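You operate a simulated robot arm through the tools that you are given. There is no shell and no other tool.

You run a simulated robot arm. Do the job below in one go: nothing can be reset, and whatever is moved stays where it is left.

Task
Measure the Drain jar's pH, hold the reading and log row 02.
Fine: rinse and dock the probe, push the white button after the reading, grey slider to row 02, meter left on pH; knobs, jars and the other sliders stay.
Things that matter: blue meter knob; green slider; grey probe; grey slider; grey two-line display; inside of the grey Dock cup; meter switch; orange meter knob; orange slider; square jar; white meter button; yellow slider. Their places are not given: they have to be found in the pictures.

The check looks at the end state, three seconds after you hand in, the way a careful person would. Anything else that was tipped, shoved, dropped, spilled or broken makes it a failure.

Robot
A 6-joint arm with a two-finger gripper, fixed in place. Base frame: the origin is on the floor under the middle of its stand, x ahead of it, y to its left, z up; the work surface is at about z = 780. Lengths are in mm, angles in degrees, forces in N, time in s.
It reaches about 1572 mm from its shoulder. Its first joint turns from -166.0 to 166.0 degrees. Payload 2.45 kg.
The tool frame sits at the grasp point between the pads (the TCP): z along the fingers, y along the line on which they close. The tips reach 20 mm beyond it. The gripper opens to 140 mm; its body begins 168 mm behind the TCP.
Orientation is that of the tool frame in the base frame, as a unit quaternion [x, y, z, w]. With the fingers straight down and closing along the base's y, the tool's x points along the base's -x, its y along +y and its z along -z.

Tools
- The arm moves only by the tool apply_moves. Its argument "targets" is a list that holds one entry, the list of rows, each a list of 6 numbers: the shift along the base's x, y, z in mm, then the turn, a rotation vector about the base's x, y, z in degrees. In form: [[[dx, dy, dz, wx, wy, wz], ...]]. A call has 1 to 20 rows; each row shifts and turns the commanded pose from where the row before left it. "fingers" is the finger opening in mm, from 0 to 140, set as the call begins (left out, the last holds). Rows are played at 5 a second. More than 50 mm and 8.6 degrees between two rows, or a gripper value outside its range, and nothing of the call is played. Where a pose cannot be reached the arm comes as near as it can. A force on the tool above 40 N (or 10 N above the force at the start of the call, whichever is more), or a blocked arm, ends the call early, and 0.2 s more pass. Each finger travels about 45 mm/s and halts on what it meets, pressing with about 36 N; the grip force reading is that of the motor and also rises with nothing between the fingers. The clock runs only during rows and for 0.2 s after the last one: add rows that do not move to give the fingers time. The reply holds the time, the measured pose of the TCP, the force on the tool along the base axes, the opening and the grip force, in the units named above and with some noise, with the torque about the TCP (base axes, N m) and any sound that the robot's microphone picked up.
- Cameras (640 x 400 px; columns grow to the right, rows downward): "scene" is fixed at [47.8, -499.8, 1589.7]; the picture's right is [0.54, -0.84, 0.00], its down [-0.41, -0.26, -0.88] and it looks along [0.74, 0.47, -0.48] (base axes); focal length 364 px, centre (320, 200). "wrist" rides on the gripper at [78, 11, -209] in the tool frame; the picture's right is [-0.14, 0.99, 0.00], its down [-0.92, -0.13, -0.37] and it looks along [-0.36, -0.05, 0.93] (tool axes); focal length 280 px, centre (320, 200).
- capture(camera): a new picture of that camera. No time passes.
- probe_pixels(camera, pixels): there is no depth. For up to 12 entries [column, row, z] of the newest picture of that camera ("zoom" is the newest enlarged one), the place [x, y] in the base frame at which the ray of that pixel passes the height z, good to about 3 mm. No time passes.
- enlarge(camera, box): a new picture of the part [left, top, right, bottom] of that camera's present view, enlarged. No time passes.
- finish_job(): hands the job in; it is judged then, once.

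Unless the task says otherwise, let go and move clear before handing in.

The tools are called after "Emit:" as a command line: name --argument value ..., lists and objects as JSON in quotes. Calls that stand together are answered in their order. apply_moves: Moves the arm, as the interface text tells. Its arguments: {"type":"object","properties":{"targets":{"type":"array"},"fingers":{"type":"number"}},"required":["targets"]} The other tools are called the same way: capture (camera) takes a picture; probe_pixels (camera, pixels) gives the place at which the rays of pixels pass given heights; enlarge (camera, box) takes an enlarged picture of a part of a camera's view; finish_job () hands the job in.

At the start:

```text
time_s: 0.0
tool_pos: [788.6, 216.8, 1178.3]
tool_rot: [-0.001, 1.0, 0.0, 0.001]
force: [-0.2, 0.1, 0.2]
moment: [0.0, -0.01, 0.0]
grip_width: 139.9
finger_force: 0.1
```

scene: 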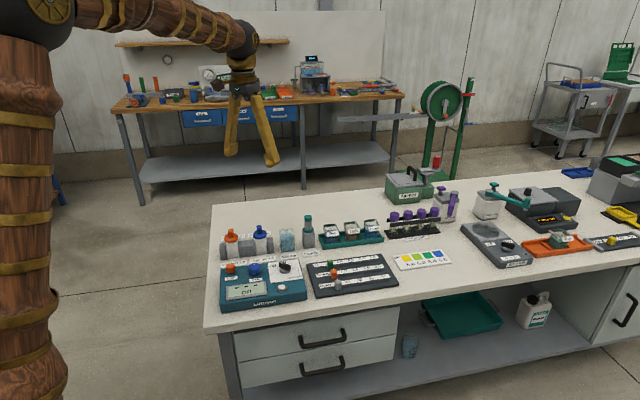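
wrist: 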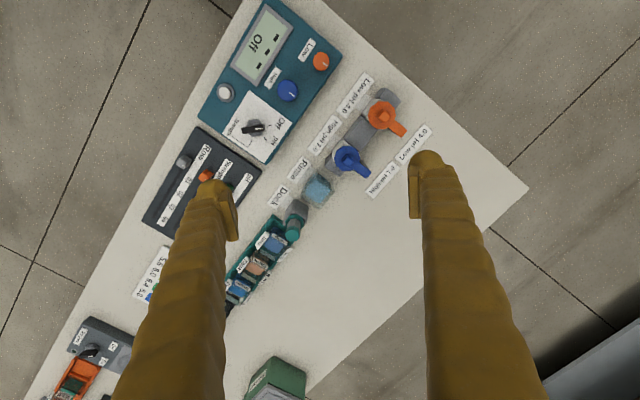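

The first pictures show the meter around scene (262,285) and the jars and rack around (340,235). I'll enlarge those regions to identify the parts before moving.

Emit:
enlarge --camera "scene" --box '[205, 200, 325, 320]'

Emit:
enlarge --camera "scene" --box '[300, 170, 480, 300]'

Emit:
enlarge --camera "wrist" --box '[130, 0, 450, 200]'

Emit:
enlarge --camera "wrist" --box '[20, 180, 340, 400]'

```text
3.33 times, centred on (265, 260) of scene
```

zoom: 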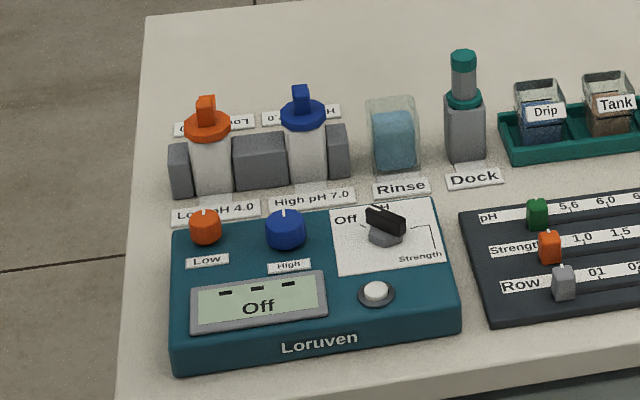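

```text
3.08 times, centred on (390, 235) of scene
```

zoom: 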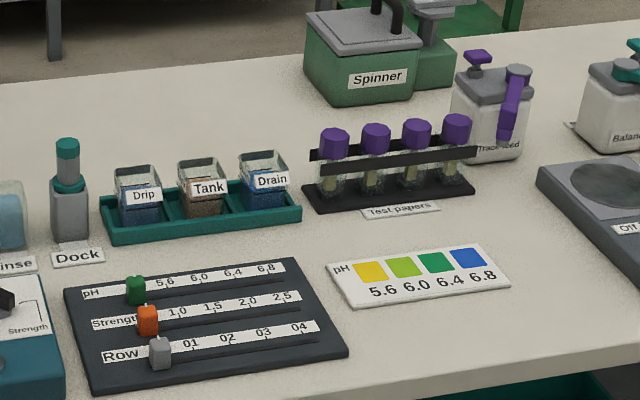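

```text
2.00 times, centred on (290, 100) of wrist
```

zoom: 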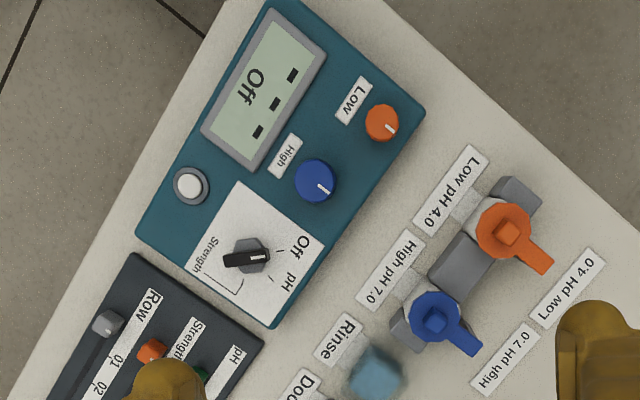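

```text
1.82 times, centred on (180, 290) of wrist
```

zoom: 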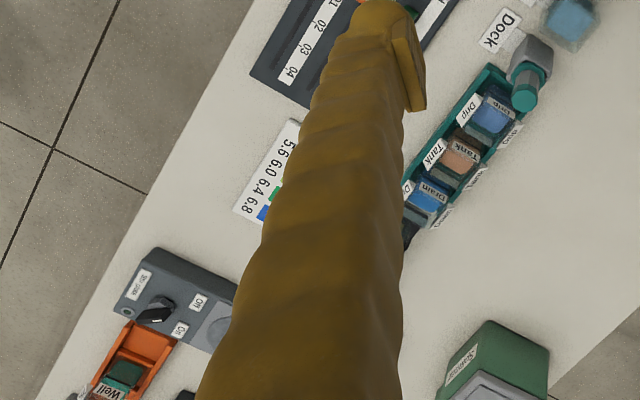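

The enlarged views show the meter switch at zoom (385,218), the white button at about (376,292), the probe in the Dock cup, and the Drain jar third in the rack. I'll probe pixels to get their base coordinates.

Emit:
probe_pixels --camera "wrist" --pixels '[[225, 92, 820], [253, 128, 830], [287, 90, 830], [321, 61, 830], [293, 232, 860], [294, 218, 850], [318, 190, 840], [184, 161, 810], [206, 176, 810], [262, 3, 820], [266, 163, 815], [343, 53, 815]]'

Emit:
probe_pixels --camera "scene" --pixels '[[335, 269, 810], [285, 267, 830], [286, 280, 820], [307, 217, 900], [308, 246, 790], [330, 237, 820], [351, 230, 820], [370, 226, 820], [288, 237, 830], [346, 271, 800], [359, 268, 800]]'

```text
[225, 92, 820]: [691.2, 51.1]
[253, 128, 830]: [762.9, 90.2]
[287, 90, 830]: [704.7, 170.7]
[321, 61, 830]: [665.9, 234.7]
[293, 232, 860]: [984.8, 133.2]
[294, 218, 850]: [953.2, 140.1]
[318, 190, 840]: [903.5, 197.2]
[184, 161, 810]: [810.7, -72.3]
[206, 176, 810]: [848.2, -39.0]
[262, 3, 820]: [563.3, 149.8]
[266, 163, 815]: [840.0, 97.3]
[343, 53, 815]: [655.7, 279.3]
```

```text
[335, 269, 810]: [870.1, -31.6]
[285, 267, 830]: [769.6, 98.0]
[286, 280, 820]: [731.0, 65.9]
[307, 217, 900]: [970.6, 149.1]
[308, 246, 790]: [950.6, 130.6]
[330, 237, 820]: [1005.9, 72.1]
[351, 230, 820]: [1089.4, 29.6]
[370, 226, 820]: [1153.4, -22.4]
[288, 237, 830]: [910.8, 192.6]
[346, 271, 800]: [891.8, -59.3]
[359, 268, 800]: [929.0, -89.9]
```

The table's long axis runs along about (0.71,-0.70), so I'll turn the gripper 45° to line up with it. Then I'll move over the dock and jar rack at a safe height for a closer view.

Emit:
apply_moves --targets '[[[14.1, -27, -7.8, 0, 0, 4.5], [14.1, -27, -7.8, 0, 0, 4.5], [14.1, -27, -7.8, 0, 0, 4.5], [14.1, -27, -7.8, 0, 0, 4.5], [14.1, -27, -7.8, 0, 0, 4.5], [14.1, -27, -7.8, 0, 0, 4.5], [14.1, -27, -7.8, 0, 0, 4.5], [14.1, -27, -7.8, 0, 0, 4.5], [14.1, -27, -7.8, 0, 0, 4.5], [14.1, -27, -7.8, 0, 0, 4.5]]]'

Emit:
capture --camera "wrist"

Emit:
capture --camera "scene"

```text
time_s: 2.2
tool_pos: [931.4, -50.3, 1101.4]
tool_rot: [-0.384, 0.923, 0.0, 0.001]
force: [0.3, -0.5, 0.2]
moment: [0.01, -0.02, 0.01]
grip_width: 140.0
finger_force: 0.1
```

```text
taken
```

wrist: 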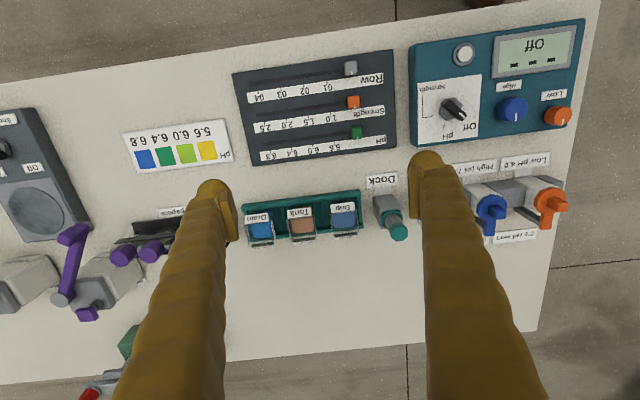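

```text
taken
```

scene: 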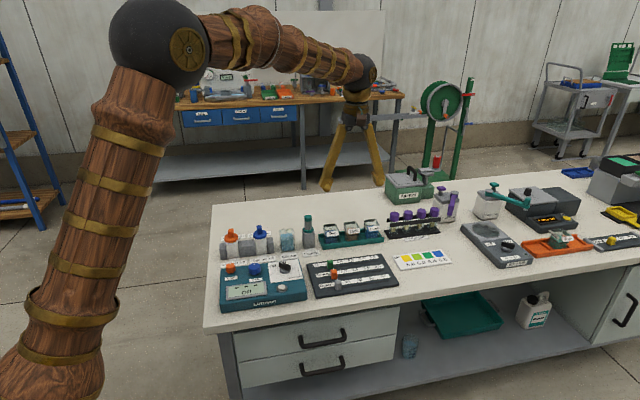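

The wrist view now shows the rack at (302,220), the dock at (390,215), the log board at (315,105) and the meter at (495,80). I'll enlarge each to read the details.

Emit:
enlarge --camera "wrist" --box '[230, 160, 420, 260]'

Emit:
enlarge --camera "wrist" --box '[225, 40, 405, 170]'

Emit:
enlarge --camera "wrist" --box '[400, 15, 590, 155]'

Emit:
enlarge --camera "scene" --box '[270, 205, 390, 275]'

```text
3.37 times, centred on (325, 210) of wrist
```

zoom: 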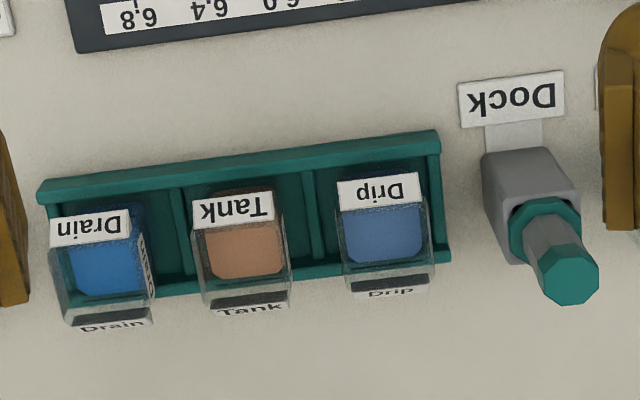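

```text
3.08 times, centred on (315, 105) of wrist
```

zoom: 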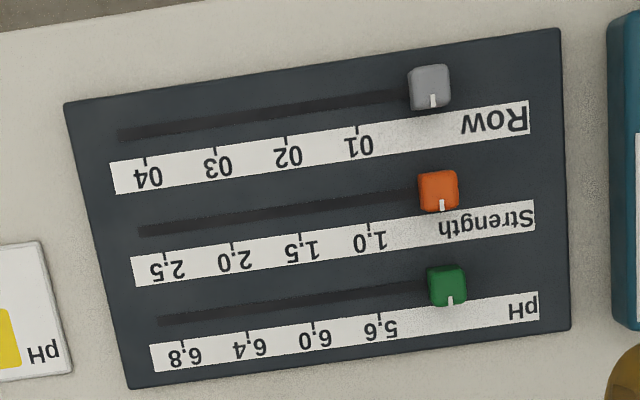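

```text
2.86 times, centred on (495, 85) of wrist
```

zoom: 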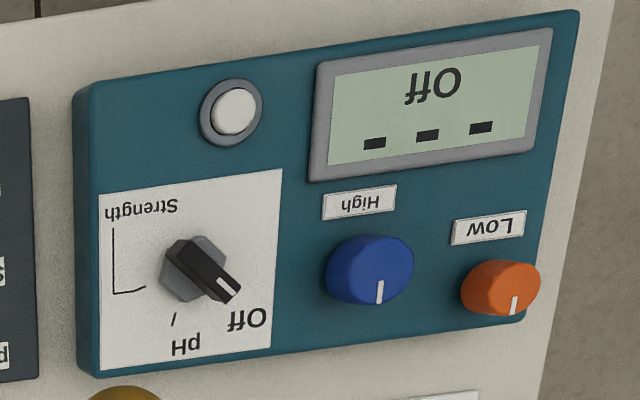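

```text
5.33 times, centred on (330, 240) of scene
```

zoom: 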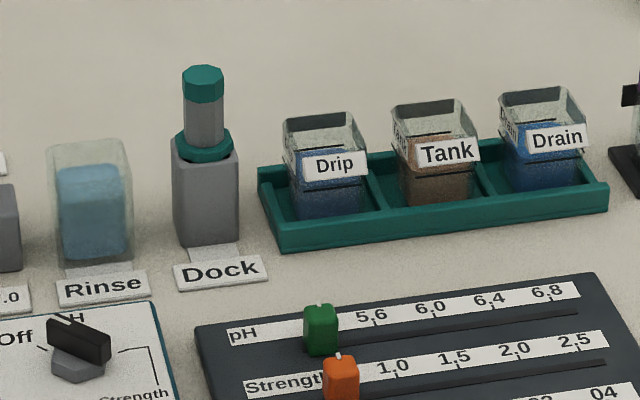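

I'll triangulate the probe cap, cup rim, Drain jar, switch and sliders by probing matching pixels in both views at several heights.

Emit:
probe_pixels --camera "wrist" --pixels '[[399.8, 235.2, 880], [399.8, 235.2, 900], [399.8, 235.2, 920], [391.8, 218.9, 850], [391.8, 218.9, 870], [453, 107, 820], [453, 107, 840], [467, 53, 810], [467, 53, 830], [350, 68, 800], [350, 68, 820], [262, 232, 850]]'

Emit:
probe_pixels --camera "scene" --pixels '[[308.05, 216, 880], [308.05, 216, 900], [308.05, 216, 920], [308.2, 229.7, 850], [308.2, 229.7, 870], [285, 267, 820], [285, 267, 840], [286, 280, 810], [286, 280, 830], [337, 281, 800], [337, 281, 820], [371.6, 224, 850]]'

```text
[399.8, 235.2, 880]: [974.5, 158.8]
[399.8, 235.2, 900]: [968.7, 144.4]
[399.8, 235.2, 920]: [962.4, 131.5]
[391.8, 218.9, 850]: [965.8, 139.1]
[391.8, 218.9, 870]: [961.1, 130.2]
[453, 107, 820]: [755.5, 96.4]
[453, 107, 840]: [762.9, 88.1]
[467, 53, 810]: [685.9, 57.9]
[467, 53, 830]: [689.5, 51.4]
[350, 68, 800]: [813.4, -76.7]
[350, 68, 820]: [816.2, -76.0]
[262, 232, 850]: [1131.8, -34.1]
```

```text
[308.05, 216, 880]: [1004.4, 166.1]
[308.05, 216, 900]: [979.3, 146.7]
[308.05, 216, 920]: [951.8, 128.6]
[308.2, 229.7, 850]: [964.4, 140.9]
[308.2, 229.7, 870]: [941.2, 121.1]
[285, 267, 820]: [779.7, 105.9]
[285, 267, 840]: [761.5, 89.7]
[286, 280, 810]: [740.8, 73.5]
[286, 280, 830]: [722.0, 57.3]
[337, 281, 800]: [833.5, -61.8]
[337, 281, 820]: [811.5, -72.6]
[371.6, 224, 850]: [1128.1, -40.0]
```

The probe sits at about (965,139) with its collar near z=850 and its top near 911. The switch is near (762,89). I'll move over the meter for a close look at the switch angle and the button.

Emit:
apply_moves --targets '[[[-37.2, 16.4, -16.7, 0, 0, 0], [-37.2, 16.4, -16.7, 0, 0, 0], [-37.2, 16.4, -16.7, 0, 0, 0], [-37.2, 16.4, -16.7, 0, 0, 0], [-37.2, 16.4, -16.7, 0, 0, 0], [-37.2, 16.4, -16.7, 0, 0, 0], [0, 0, 0, 0, 0, 0]]]'

Emit:
capture --camera "wrist"

Emit:
enlarge --camera "wrist" --box '[220, 80, 420, 280]'

```text
time_s: 3.8
tool_pos: [705.3, 45.4, 997.8]
tool_rot: [-0.383, 0.924, 0.0, 0.001]
force: [0.2, 0.1, 0.0]
moment: [0.0, -0.01, -0.03]
grip_width: 139.8
finger_force: 0.1
```

```text
taken
```

wrist: 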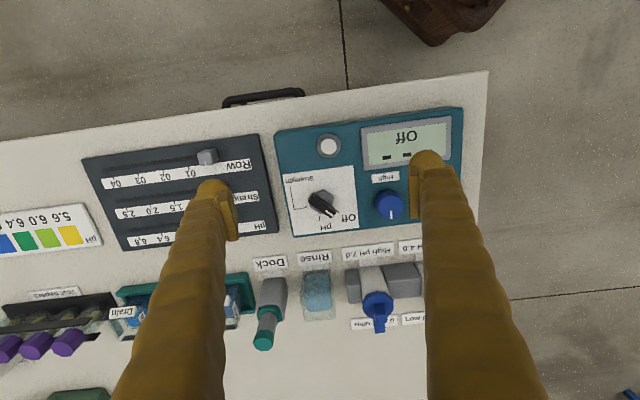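

```text
2.00 times, centred on (320, 180) of wrist
```

zoom: 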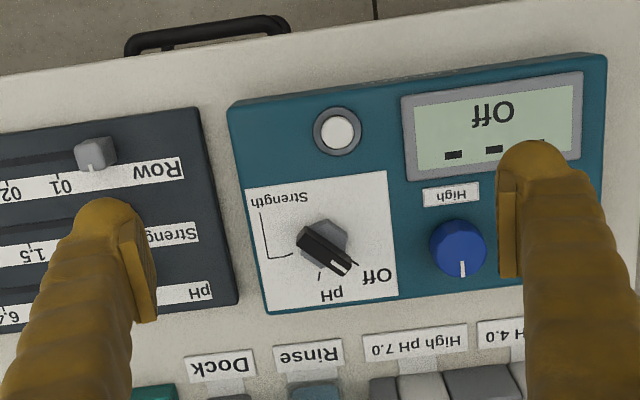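

The switch handle is at wrist (325,205) and its pointer faces Off. I'll zoom in further on the switch and button.

Emit:
enlarge --camera "wrist" --box '[280, 130, 370, 240]'

```text
3.64 times, centred on (325, 185) of wrist
```

zoom: 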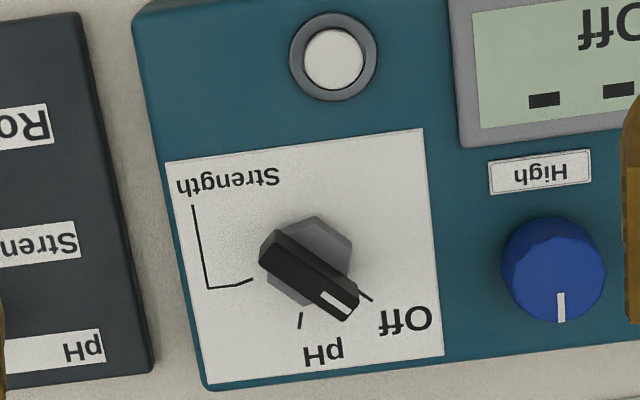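

The pointer faces Off. The ticks suggest pH is about 60° clockwise from there. I'll check the panel height by matching its corners between the wrist and scene views.

Emit:
enlarge --camera "scene" --box '[210, 225, 310, 315]'

Emit:
probe_pixels --camera "wrist" --pixels '[[358.8, 227.6, 800], [358.8, 227.6, 820], [358.8, 227.6, 840], [353.3, 165.8, 820], [294.2, 235.8, 820], [328.6, 146, 820], [328.6, 146, 830], [322.5, 200.9, 825], [322.3, 205.6, 840], [322.3, 205.6, 850]]'

```text
4.44 times, centred on (260, 270) of scene
```

zoom: 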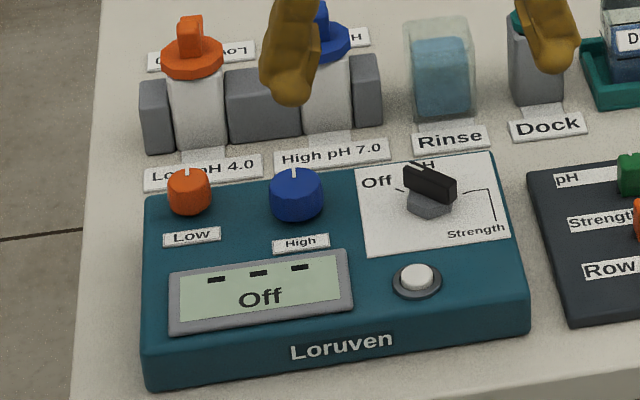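

```text
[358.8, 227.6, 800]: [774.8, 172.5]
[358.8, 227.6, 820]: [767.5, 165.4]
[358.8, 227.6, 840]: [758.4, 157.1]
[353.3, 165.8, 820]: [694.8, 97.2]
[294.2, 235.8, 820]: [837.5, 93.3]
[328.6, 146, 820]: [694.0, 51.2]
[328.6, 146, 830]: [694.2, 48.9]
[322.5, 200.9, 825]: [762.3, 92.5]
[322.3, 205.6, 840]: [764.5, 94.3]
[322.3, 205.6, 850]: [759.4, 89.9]
```

Next I'll probe the matching scene pixels: plate corners at zoom (353,167), (362,256) and (492,152), the button, and the handle bar.

Emit:
probe_pixels --camera "zoom" --pixels '[[353, 167, 800], [353, 167, 820], [353, 167, 840], [362, 256, 820], [492, 152, 820], [417, 274, 820], [417, 274, 830], [430, 180, 840], [430, 180, 850], [430, 207, 825]]'

```text
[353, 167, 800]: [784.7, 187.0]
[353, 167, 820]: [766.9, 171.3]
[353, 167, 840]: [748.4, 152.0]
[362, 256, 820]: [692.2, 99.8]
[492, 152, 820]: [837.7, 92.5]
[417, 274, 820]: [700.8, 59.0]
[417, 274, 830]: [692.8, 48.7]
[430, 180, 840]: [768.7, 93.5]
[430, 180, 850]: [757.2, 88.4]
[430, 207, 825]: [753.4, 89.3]
```

The knob axis is near (762,92), with the panel near z=822, the bar top near 848 and the button top near 830 at (694,49). I'll turn the gripper another 45° so the fingers close across the handle bar, and hover above it with a 50 mm opening.

Emit:
apply_moves --targets '[[[9.45, 7.77, -13, 0, 0, 7.5], [9.45, 7.77, -13, 0, 0, 7.5], [9.45, 7.77, -13, 0, 0, 7.5], [9.45, 7.77, -13, 0, 0, 7.5], [9.45, 7.77, -13, 0, 0, 7.5], [9.45, 7.77, -13, 0, 0, 7.5], [0, 0, 0, 0, 0, 0], [0, 0, 0, 0, 0, 0]]]' --fingers 50

Emit:
capture --camera "wrist"

Emit:
enlarge --camera "wrist" --box '[240, 80, 400, 200]'

```text
time_s: 5.6
tool_pos: [763.8, 90.6, 920.9]
tool_rot: [0.707, -0.707, -0.001, 0.0]
force: [-0.4, -0.2, -0.9]
moment: [0.01, -0.04, -0.02]
grip_width: 50.0
finger_force: 0.0
```

```text
taken
```

wrist: 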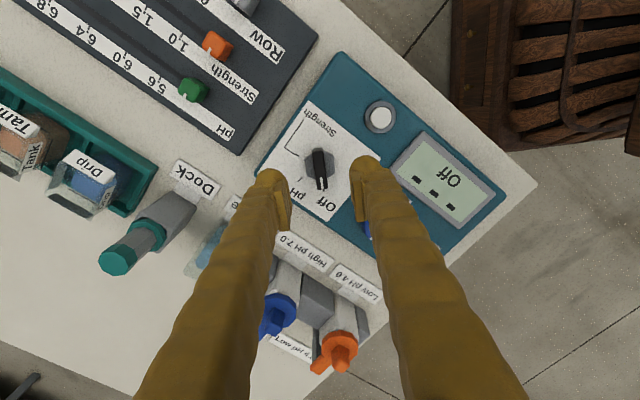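

```text
3.33 times, centred on (320, 140) of wrist
```

zoom: 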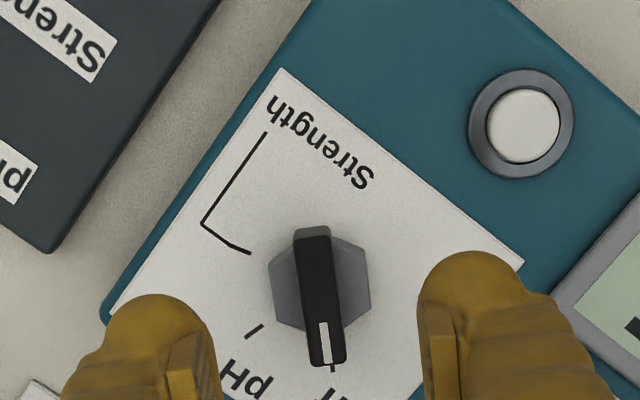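

The bar lies along base y, as expected. I'll confirm the knob centre from this nearer view.

Emit:
probe_pixels --camera "zoom" --pixels '[[320, 278, 830], [322, 297, 840], [322, 297, 848], [312, 233, 848], [329, 362, 848], [296, 297, 848], [344, 297, 848], [523, 122, 830]]'

Emit:
capture --camera "scene"

Emit:
enlarge --camera "scene" --box '[210, 225, 310, 315]'

```text
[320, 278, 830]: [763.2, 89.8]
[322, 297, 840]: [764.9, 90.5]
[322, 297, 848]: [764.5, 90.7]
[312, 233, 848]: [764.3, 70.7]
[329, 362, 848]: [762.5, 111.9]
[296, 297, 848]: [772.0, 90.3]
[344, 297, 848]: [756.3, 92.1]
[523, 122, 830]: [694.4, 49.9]
```

```text
taken
```

scene: 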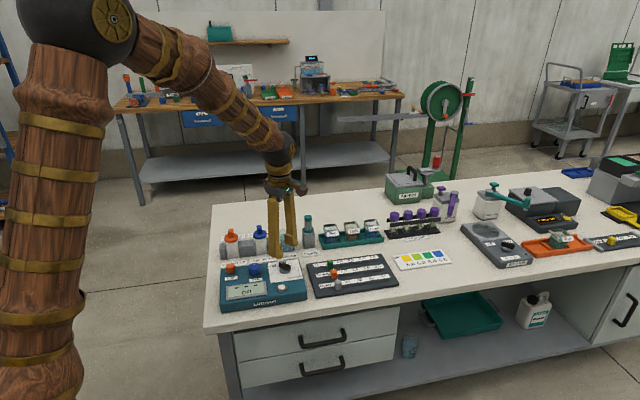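

```text
4.44 times, centred on (260, 270) of scene
```

zoom: 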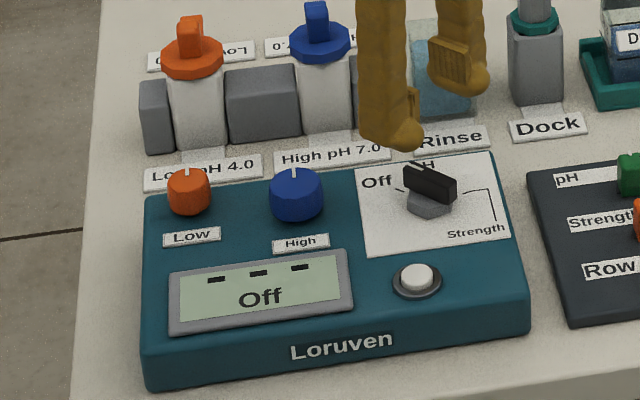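

The knob centre at (764,90.5) lies directly under the TCP, and the bar top is near z=848. I'll descend to TCP z of about 857 so the tips straddle the bar, and check the force before closing.

Emit:
apply_moves --targets '[[[0, 0, -16, 0, 0, 0], [0, 0, -16, 0, 0, 0], [0, 0, -16, 0, 0, 0], [0, 0, -8, 0, 0, 0], [0, 0, -8, 0, 0, 0], [0, 0, 0, 0, 0, 0]]]'

Emit:
capture --camera "wrist"

Emit:
enlarge --camera "scene" --box '[250, 235, 320, 295]'

```text
time_s: 7.0
tool_pos: [763.0, 91.4, 857.5]
tool_rot: [-0.707, 0.707, 0.001, 0.001]
force: [-0.9, 0.5, 0.6]
moment: [0.01, 0.01, 0.01]
grip_width: 49.8
finger_force: 0.0
```

```text
taken
```

wrist: 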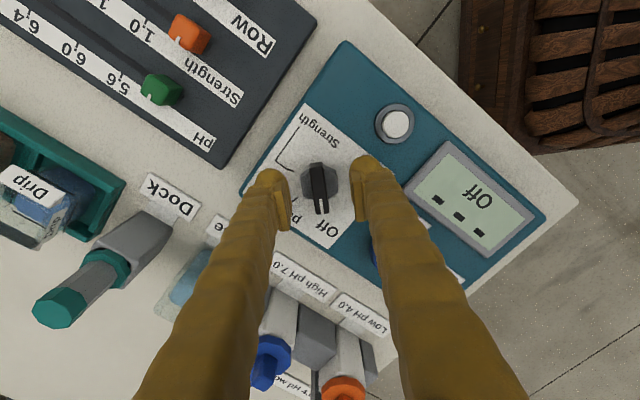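

```text
6.67 times, centred on (285, 265) of scene
```

zoom: 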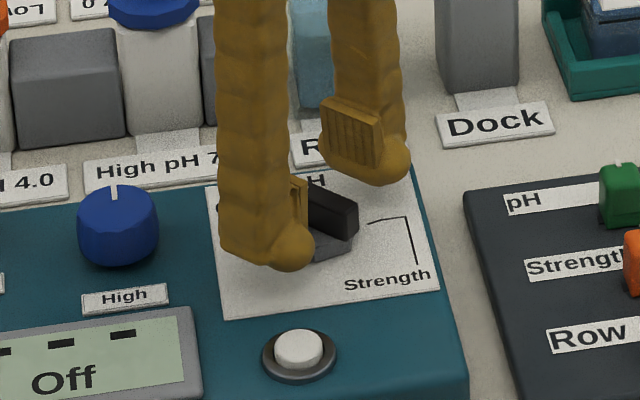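

No contact yet, and the tips straddle the bar, which is about 12 mm tall above the hex base. I'll lower 1.5 mm and close on the bar.

Emit:
apply_moves --targets '[[[0, 0, -1.5, 0, 0, 0], [0, 0, 0, 0, 0, 0], [0, 0, 0, 0, 0, 0], [0, 0, 0, 0, 0, 0], [0, 0, 0, 0, 0, 0]]]' --fingers 8

Emit:
enlarge --camera "scene" --box '[250, 235, 320, 295]'

Emit:
enlarge --camera "wrist" --box '[240, 130, 400, 250]'

```text
time_s: 8.2
tool_pos: [763.3, 90.6, 857.1]
tool_rot: [0.708, -0.707, 0.0, 0.0]
force: [7.9, -0.8, -0.7]
moment: [0.01, -0.09, -0.01]
grip_width: 12.8
finger_force: 3.8
```

```text
6.67 times, centred on (285, 265) of scene
```

zoom: 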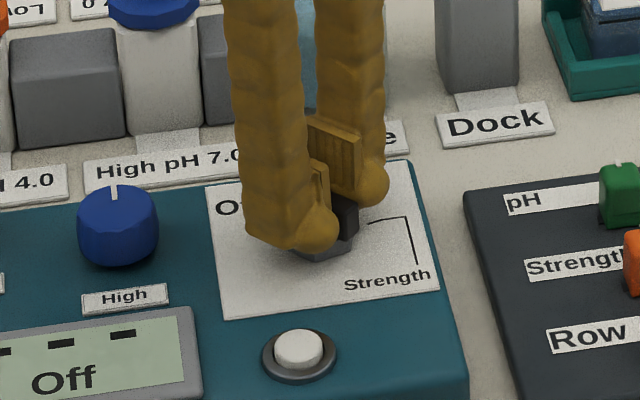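

```text
3.33 times, centred on (320, 190) of wrist
```

zoom: 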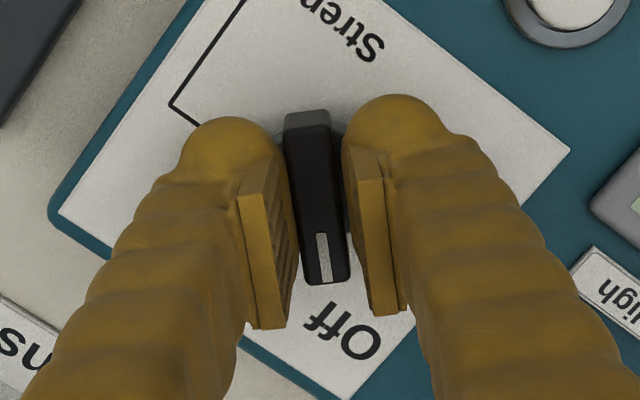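

The fingers hold the bar at 12.8 mm with a small sideways force of 7.9 N in x. I'll shift 1 mm in +x, close firmly, then turn 30° clockwise as a first step.

Emit:
apply_moves --targets '[[[1, 0, 0, 0, 0, 0], [0, 0, 0, 0, 0, 0], [0, 0, 0, 0, 0, -6], [0, 0, 0, 0, 0, -6], [0, 0, 0, 0, 0, -6], [0, 0, 0, 0, 0, -6], [0, 0, 0, 0, 0, -6], [0, 0, 0, 0, 0, 0]]]' --fingers 0

Emit:
enlarge --camera "wrist" --box '[240, 130, 400, 250]'

Emit:
enlarge --camera "scene" --box '[220, 235, 320, 310]'

```text
time_s: 10.0
tool_pos: [762.7, 91.0, 856.8]
tool_rot: [-0.499, 0.866, 0.001, 0.0]
force: [11.5, -5.8, -32.6]
moment: [-0.08, -0.04, -0.02]
grip_width: 11.0
finger_force: 38.4
```

```text
3.33 times, centred on (320, 190) of wrist
```

zoom: 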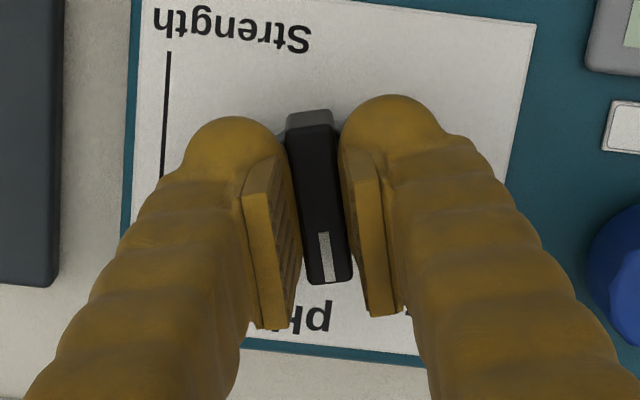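

```text
5.33 times, centred on (270, 272) of scene
```

zoom: 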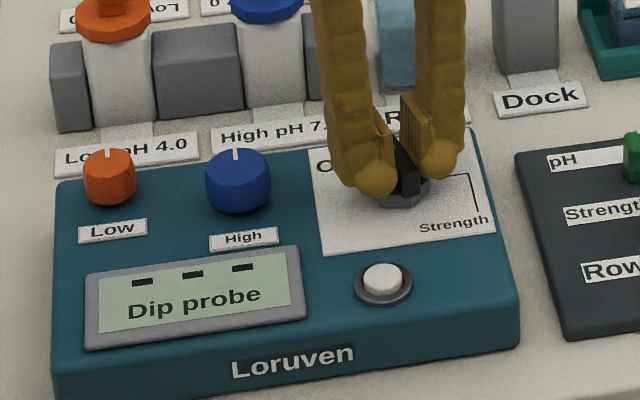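

The display at scene zoom (193,300) now reads "Dip probe". The pointer is halfway between Off (90°) and the pH tick at about 28–30° in base, so I'll turn another 30° to centre it on pH.

Emit:
apply_moves --targets '[[[-1, 0, 0.5, 0, 0, 0], [0, 0, 0, 0, 0, -6], [0, 0, 0, 0, 0, -6], [0, 0, 0, 0, 0, -6], [0, 0, 0, 0, 0, -6], [0, 0, 0, 0, 0, -6], [0, 0, 0, 0, 0, 0]]]'

Emit:
enlarge --camera "wrist" --box '[240, 130, 400, 250]'

Emit:
enlarge --camera "scene" --box '[220, 235, 320, 310]'

```text
time_s: 11.6
tool_pos: [763.3, 91.4, 857.9]
tool_rot: [-0.258, 0.966, 0.001, 0.001]
force: [33.8, -25.0, -9.2]
moment: [-0.22, -0.26, -0.01]
grip_width: 11.0
finger_force: 38.3
```

```text
3.33 times, centred on (320, 190) of wrist
```

zoom: 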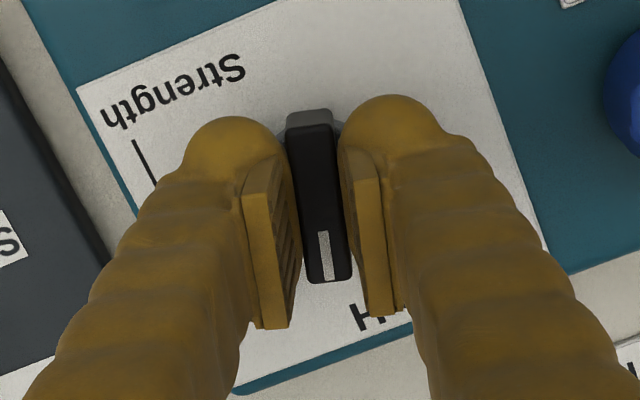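

```text
5.33 times, centred on (270, 272) of scene
```

zoom: 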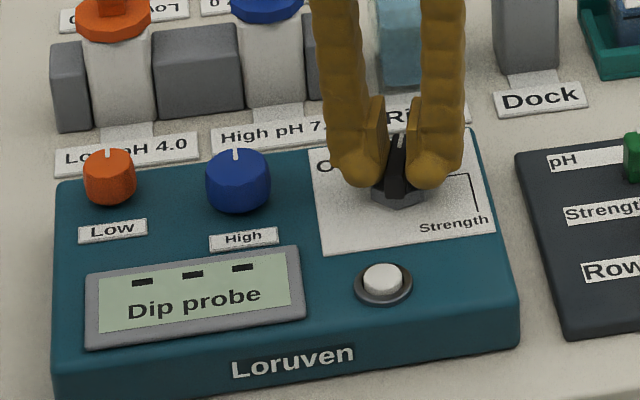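

The gripper has turned the full 60°, and the display still reads "Dip probe". I'll open the fingers and lift clear to check the pointer.

Emit:
apply_moves --targets '[[[0, 0, 0, 0, 0, 0], [0, 0, 0, 0, 0, 0], [0, 0, 0, 0, 0, 0], [0, 0, 16, 0, 0, 0], [0, 0, 16, 0, 0, 0], [0, 0, 16, 0, 0, 0], [0, 0, 16, 0, 0, 0], [0, 0, 0, 0, 0, 0]]]' --fingers 50

Emit:
enlarge --camera "wrist" --box '[240, 80, 400, 200]'

Emit:
enlarge --camera "scene" --box '[220, 235, 320, 310]'

```text
time_s: 13.4
tool_pos: [762.6, 90.9, 922.0]
tool_rot: [-0.258, 0.966, 0.0, 0.0]
force: [-0.7, 0.1, 0.2]
moment: [0.02, 0.02, -0.01]
grip_width: 50.1
finger_force: 0.1
```

```text
3.33 times, centred on (320, 140) of wrist
```

zoom: 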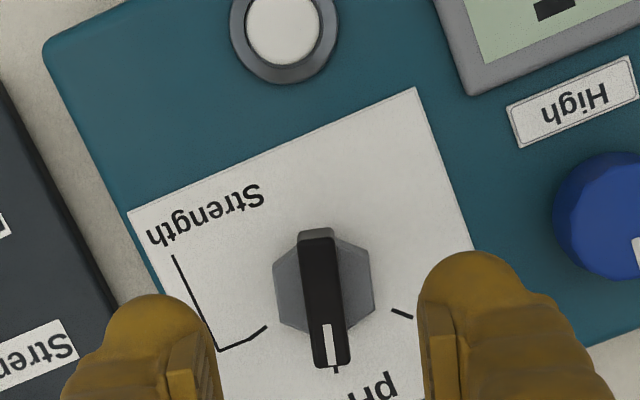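

```text
5.33 times, centred on (270, 272) of scene
```

zoom: 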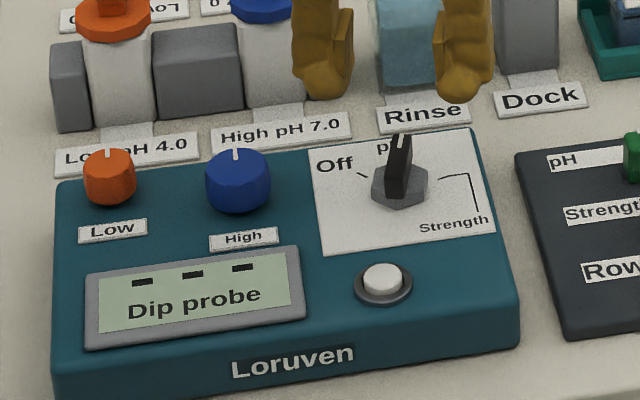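

The pointer now aligns with the pH tick at zoom (335,368), and the display says "Dip probe". Next I'll rise and move over the probe, turning the gripper so the fingers close front-to-back, clear of the neighbouring jars.

Emit:
apply_moves --targets '[[[0, 0, 40, 0, 0, 0], [0, 0, 40, 0, 0, 0], [20, 4.8, 4, 0, 0, -7.5], [20, 4.8, 4, 0, 0, -7.5], [20, 4.8, 4, 0, 0, -7.5], [20, 4.8, 4, 0, 0, -7.5], [20, 4.8, 4, 0, 0, -7.5], [20, 4.8, 4, 0, 0, -7.5], [20, 4.8, 4, 0, 0, -7.5], [20, 4.8, 4, 0, 0, -7.5], [20, 4.8, 4, 0, 0, -7.5], [20, 4.8, 4, 0, 0, -7.5], [0, 0, 0, 0, 0, 0]]]' --fingers 80

Emit:
capture --camera "wrist"

Emit:
capture --camera "scene"

```text
time_s: 16.2
tool_pos: [963.9, 140.6, 1039.7]
tool_rot: [0.384, 0.923, 0.0, 0.001]
force: [0.3, 0.6, 0.2]
moment: [0.0, 0.0, 0.01]
grip_width: 80.0
finger_force: 0.1
```

```text
taken
```

wrist: 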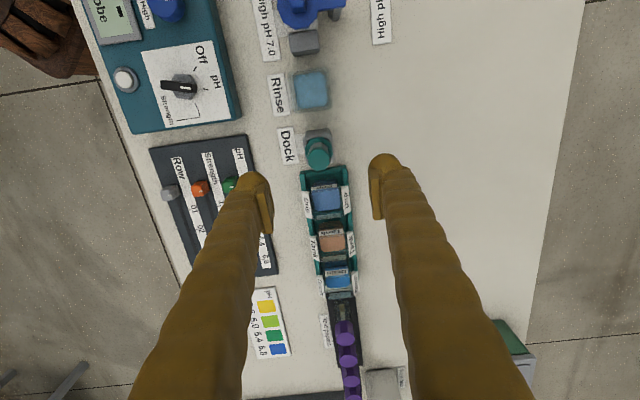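

```text
taken
```

scene: 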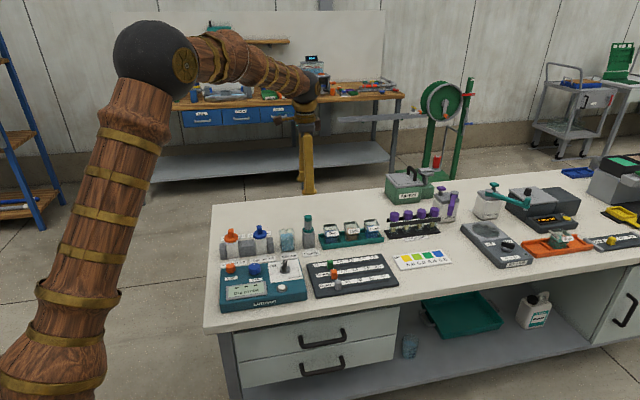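

The wrist view now looks down along the row: Rinse (310,90), Dock with the probe (318,148), and the jars below. I'll zoom in for coordinates.

Emit:
enlarge --camera "wrist" --box '[270, 65, 370, 185]'

Emit:
probe_pixels --camera "zoom" --pixels '[[320, 200, 850]]'

Emit:
enlarge --camera "wrist" --box '[280, 160, 380, 300]'

```text
3.33 times, centred on (320, 125) of wrist
```

zoom: 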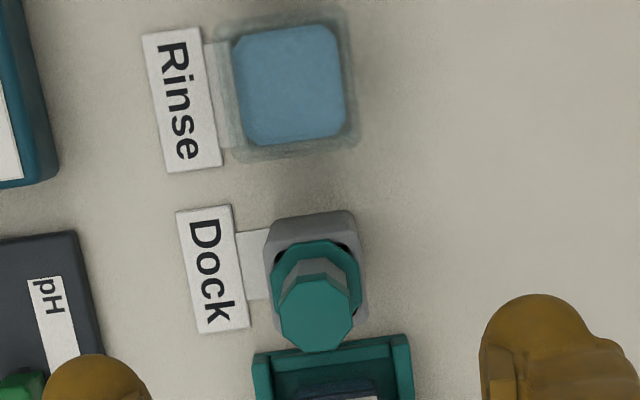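

```text
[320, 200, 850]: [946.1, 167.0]
```

```text
2.86 times, centred on (330, 230) of wrist
```

zoom: 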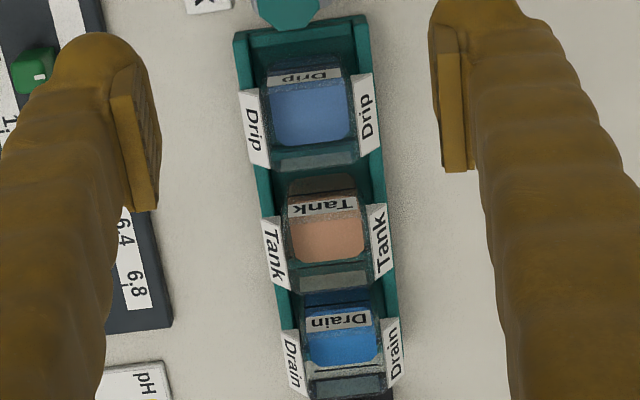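

I'll probe the probe cap, collar, Rinse jar and Drain jar from this view to cross-check their positions.

Emit:
probe_pixels --camera "wrist" --pixels '[[318.8, 158.9, 900], [318.8, 158.9, 911], [318.8, 148.5, 852], [311.6, 91.4, 820], [311.6, 91.4, 840], [337, 277.2, 810], [337, 277.2, 830], [336.5, 292, 845], [336.5, 262, 845], [311, 67, 850], [311, 111, 850]]'

Emit:
enlarge --camera "scene" --box '[270, 205, 390, 275]'

Emit:
probe_pixels --camera "scene" --pixels '[[308.1, 216, 905], [308.1, 216, 911], [308.2, 229.7, 850], [287.0, 230, 840], [287.0, 230, 850], [371.5, 223.5, 840], [371.5, 223.5, 850]]'

```text
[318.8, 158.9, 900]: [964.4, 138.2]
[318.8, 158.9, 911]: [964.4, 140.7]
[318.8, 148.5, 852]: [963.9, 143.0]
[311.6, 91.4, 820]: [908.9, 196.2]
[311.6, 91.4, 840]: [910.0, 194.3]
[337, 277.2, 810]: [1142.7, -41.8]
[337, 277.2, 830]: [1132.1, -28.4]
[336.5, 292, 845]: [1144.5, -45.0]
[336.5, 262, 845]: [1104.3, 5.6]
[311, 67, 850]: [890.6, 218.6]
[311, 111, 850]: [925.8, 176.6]
```

```text
5.33 times, centred on (330, 240) of scene
```

zoom: 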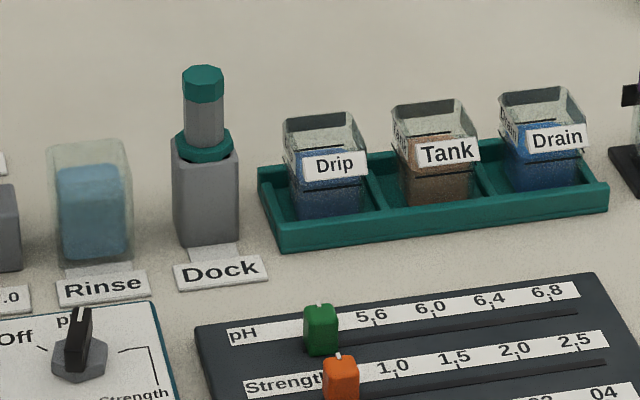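

```text
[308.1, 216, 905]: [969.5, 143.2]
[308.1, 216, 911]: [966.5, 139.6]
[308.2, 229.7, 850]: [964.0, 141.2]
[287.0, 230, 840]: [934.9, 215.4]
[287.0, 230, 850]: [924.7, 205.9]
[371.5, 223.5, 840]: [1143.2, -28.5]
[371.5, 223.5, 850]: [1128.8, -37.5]
```

The probe axis is at about (964.4,140.5), and both views agree to about 2 mm. I'll descend so the open fingers straddle the cap and then check the alignment.

Emit:
apply_moves --targets '[[[0.2, 0, -25, 0, 0, 0], [0.2, 0, -25, 0, 0, 0], [0, 0, -25, 0, 0, 0], [0, 0, -25, 0, 0, 0], [0, 0, -25, 0, 0, 0], [0, 0, 0, 0, 0, 0]]]'

Emit:
capture --camera "wrist"

Emit:
enlarge --camera "scene" --box '[265, 190, 365, 265]'

```text
time_s: 17.6
tool_pos: [965.8, 137.6, 917.2]
tool_rot: [0.382, 0.924, -0.001, 0.001]
force: [-0.2, -0.3, 0.7]
moment: [-0.02, 0.01, -0.01]
grip_width: 79.9
finger_force: 0.2
```

```text
taken
```

wrist: 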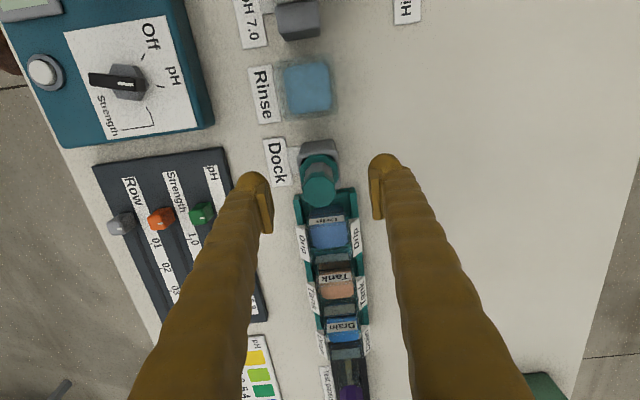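

```text
5.33 times, centred on (315, 228) of scene
```

zoom: 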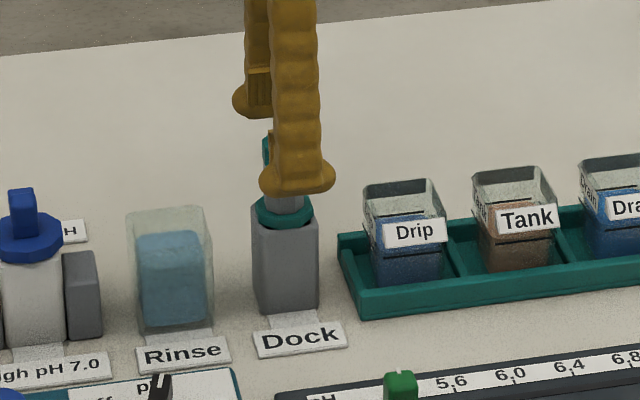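

The probe cap sits between the fingers at wrist (319,190), directly on the tool axis. I'll lower about 17 mm so the pads cover the cap, then close.

Emit:
apply_moves --targets '[[[0, 0, -9, 0, 0, 0], [0, 0, -9, 0, 0, 0], [0, 0, 0, 0, 0, 0]]]'

Emit:
apply_moves --targets '[[[0, 0, 0, 0, 0, 0], [0, 0, 0, 0, 0, 0], [0, 0, 0, 0, 0, 0], [0, 0, 0, 0, 0, 0], [0, 0, 0, 0, 0, 0]]]' --fingers 18

Emit:
enlarge --camera "wrist" --box '[260, 130, 380, 250]'

Emit:
enlarge --camera "scene" --box '[265, 190, 365, 265]'

```text
time_s: 18.4
tool_pos: [963.0, 139.3, 898.6]
tool_rot: [0.382, 0.924, -0.001, 0.001]
force: [-0.5, 0.5, 0.5]
moment: [0.04, 0.02, 0.02]
grip_width: 80.0
finger_force: 0.1
```

```text
time_s: 19.6
tool_pos: [964.9, 138.9, 900.9]
tool_rot: [0.383, 0.924, -0.001, 0.001]
force: [-0.1, -0.8, -0.6]
moment: [-0.01, 0.04, -0.05]
grip_width: 24.8
finger_force: 35.7
```

```text
3.33 times, centred on (320, 190) of wrist
```

zoom: 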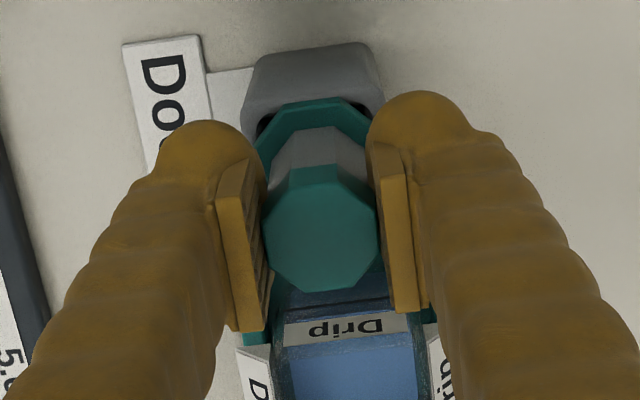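

```text
5.33 times, centred on (315, 228) of scene
```

zoom: 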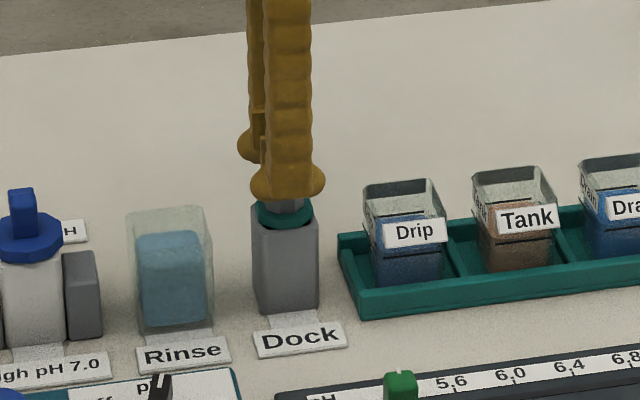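

The grip is firm at 24.8 mm and 35.7 N. I'll treat this as the reference docked pose and lift straight up to see the whole probe.

Emit:
apply_moves --targets '[[[0, 0, 10, 0, 0, 0], [0, 0, 20, 0, 0, 0], [0, 0, 20, 0, 0, 0], [0, 0, 25, 0, 0, 0], [0, 0, 25, 0, 0, 0], [0, 0, 20, 0, 0, 0], [0, 0, 0, 0, 0, 0]]]'

Emit:
enlarge --camera "scene" --box '[265, 165, 385, 265]'

Emit:
enlarge --camera "wrist" --box '[240, 40, 400, 240]'

Emit:
enlarge --camera "scene" --box '[215, 250, 315, 310]'

```text
time_s: 21.2
tool_pos: [965.3, 139.2, 1017.4]
tool_rot: [0.383, 0.924, -0.001, 0.001]
force: [-0.2, 1.5, -1.7]
moment: [0.02, -0.01, -0.01]
grip_width: 24.4
finger_force: 35.1
```

```text
4.00 times, centred on (325, 215) of scene
```

zoom: 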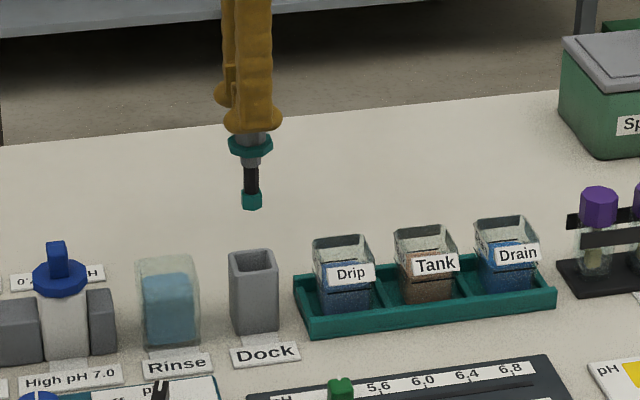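

```text
2.00 times, centred on (320, 140) of wrist
```

zoom: 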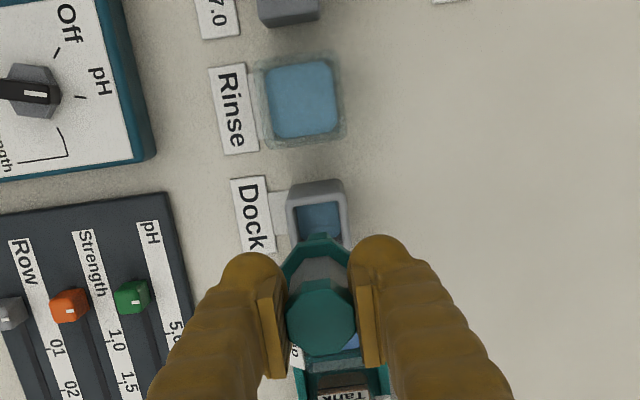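

```text
6.40 times, centred on (265, 280) of scene
```

zoom: 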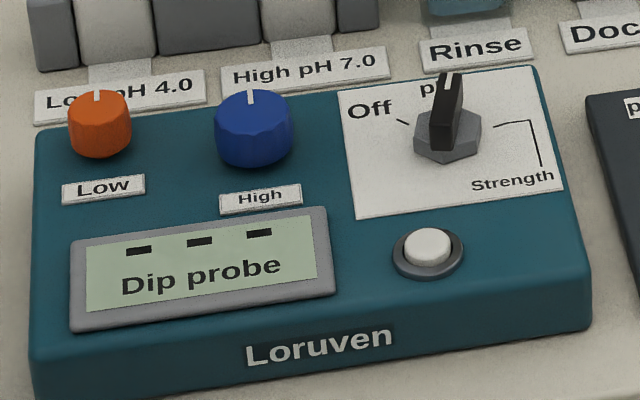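

The probe is out cleanly: collar, black shaft and teal tip, with the tip about 100 mm below the TCP. I'll rinse it first in the Rinse jar near (909,196), moving sideways at height and then lowering slowly.

Emit:
apply_moves --targets '[[[-18.5, 18.5, 0, 0, 0, 0], [-18.5, 18.5, 0, 0, 0, 0], [-18.5, 18.5, 0, 0, 0, 0], [0, 0, 0, 0, 0, 0], [0, 0, -20, 0, 0, 0], [0, 0, -20, 0, 0, 0], [0, 0, 0, 0, 0, 0]]]'

Emit:
enlarge --camera "scene" --box '[245, 185, 345, 265]'

Emit:
enlarge --camera "wrist" --box '[240, 80, 400, 240]'

```text
time_s: 22.8
tool_pos: [906.7, 195.9, 977.4]
tool_rot: [0.383, 0.924, 0.0, 0.001]
force: [1.1, 0.5, -2.0]
moment: [0.03, -0.04, 0.02]
grip_width: 24.7
finger_force: 36.0
```

```text
5.00 times, centred on (295, 225) of scene
```

zoom: 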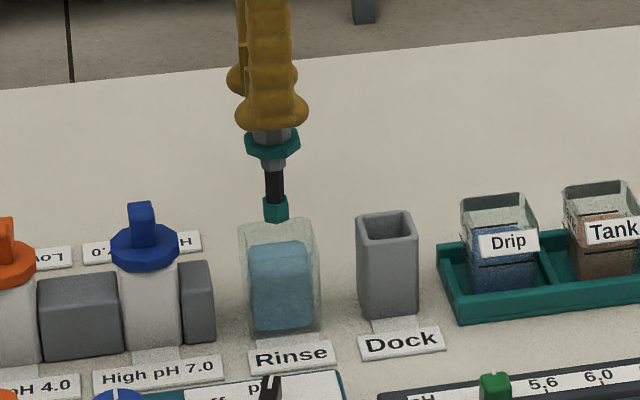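

```text
2.50 times, centred on (320, 160) of wrist
```

zoom: 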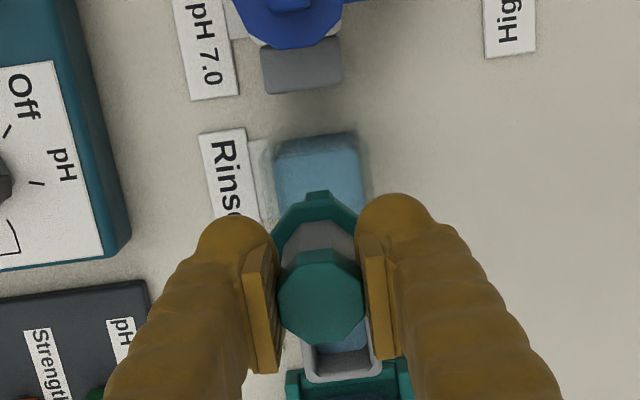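

The probe hangs above Rinse, and the tip at scene zoom (275,215) is roughly centred on the jar. I'll check the jar edges and the Dock cup opening before lowering.

Emit:
probe_pixels --camera "zoom" --pixels '[[274, 165, 845], [362, 165, 845], [315, 137, 845], [320, 133, 855], [340, 350, 850], [310, 370, 850], [375, 365, 850]]'

Emit:
enlarge --camera "scene" --box '[270, 205, 320, 255]'

```text
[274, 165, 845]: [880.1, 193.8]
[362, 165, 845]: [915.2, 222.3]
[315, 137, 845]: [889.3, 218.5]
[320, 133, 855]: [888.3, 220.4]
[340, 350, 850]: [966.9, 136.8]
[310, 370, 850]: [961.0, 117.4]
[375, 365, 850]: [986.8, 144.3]
```

```text
8.00 times, centred on (295, 230) of scene
```

zoom: 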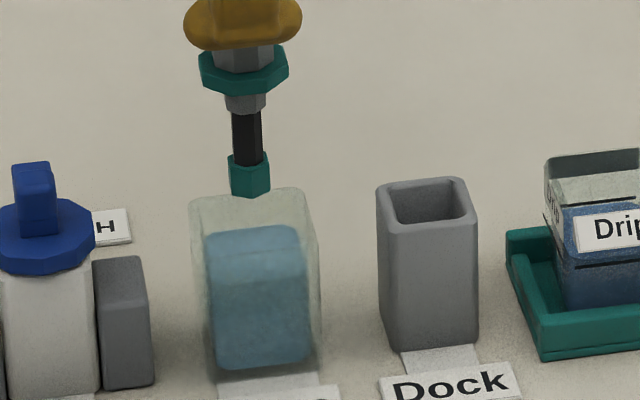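

The Rinse jar is centred within about 2.5 mm of the tip. I'll shift slightly and lower 72 mm into the water.

Emit:
apply_moves --targets '[[[1.1, -1.1, -12, 0, 0, 0], [0, 0, -12, 0, 0, 0], [0, 0, -12, 0, 0, 0], [0, 0, -12, 0, 0, 0], [0, 0, -12, 0, 0, 0], [0, 0, -12, 0, 0, 0], [0, 0, 0, 0, 0, 0], [0, 0, 0, 0, 0, 0], [0, 0, 0, 0, 0, 0]]]'

Emit:
enlarge --camera "scene" --box '[270, 205, 320, 255]'

Emit:
enlarge --camera "scene" --box '[215, 250, 315, 310]'

```text
time_s: 24.8
tool_pos: [908.6, 194.9, 906.6]
tool_rot: [0.383, 0.924, 0.0, 0.001]
force: [0.8, -0.9, -1.8]
moment: [-0.01, -0.04, 0.01]
grip_width: 24.6
finger_force: 35.7
```

```text
8.00 times, centred on (295, 230) of scene
```

zoom: 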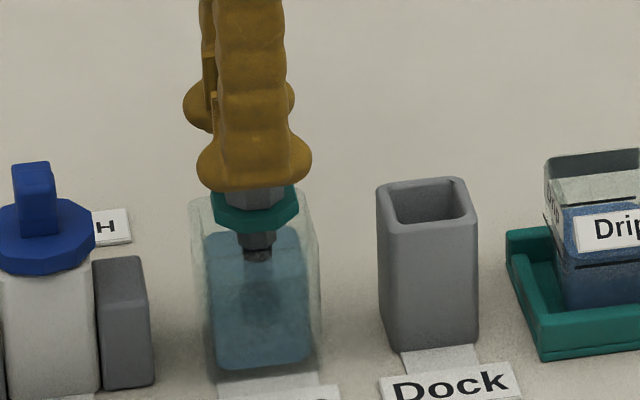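

```text
6.40 times, centred on (265, 280) of scene
```

zoom: 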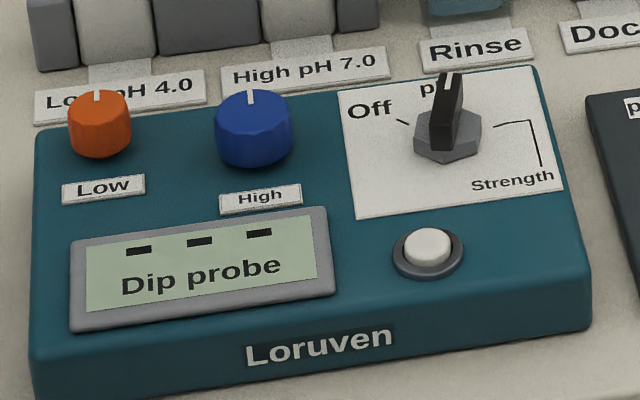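

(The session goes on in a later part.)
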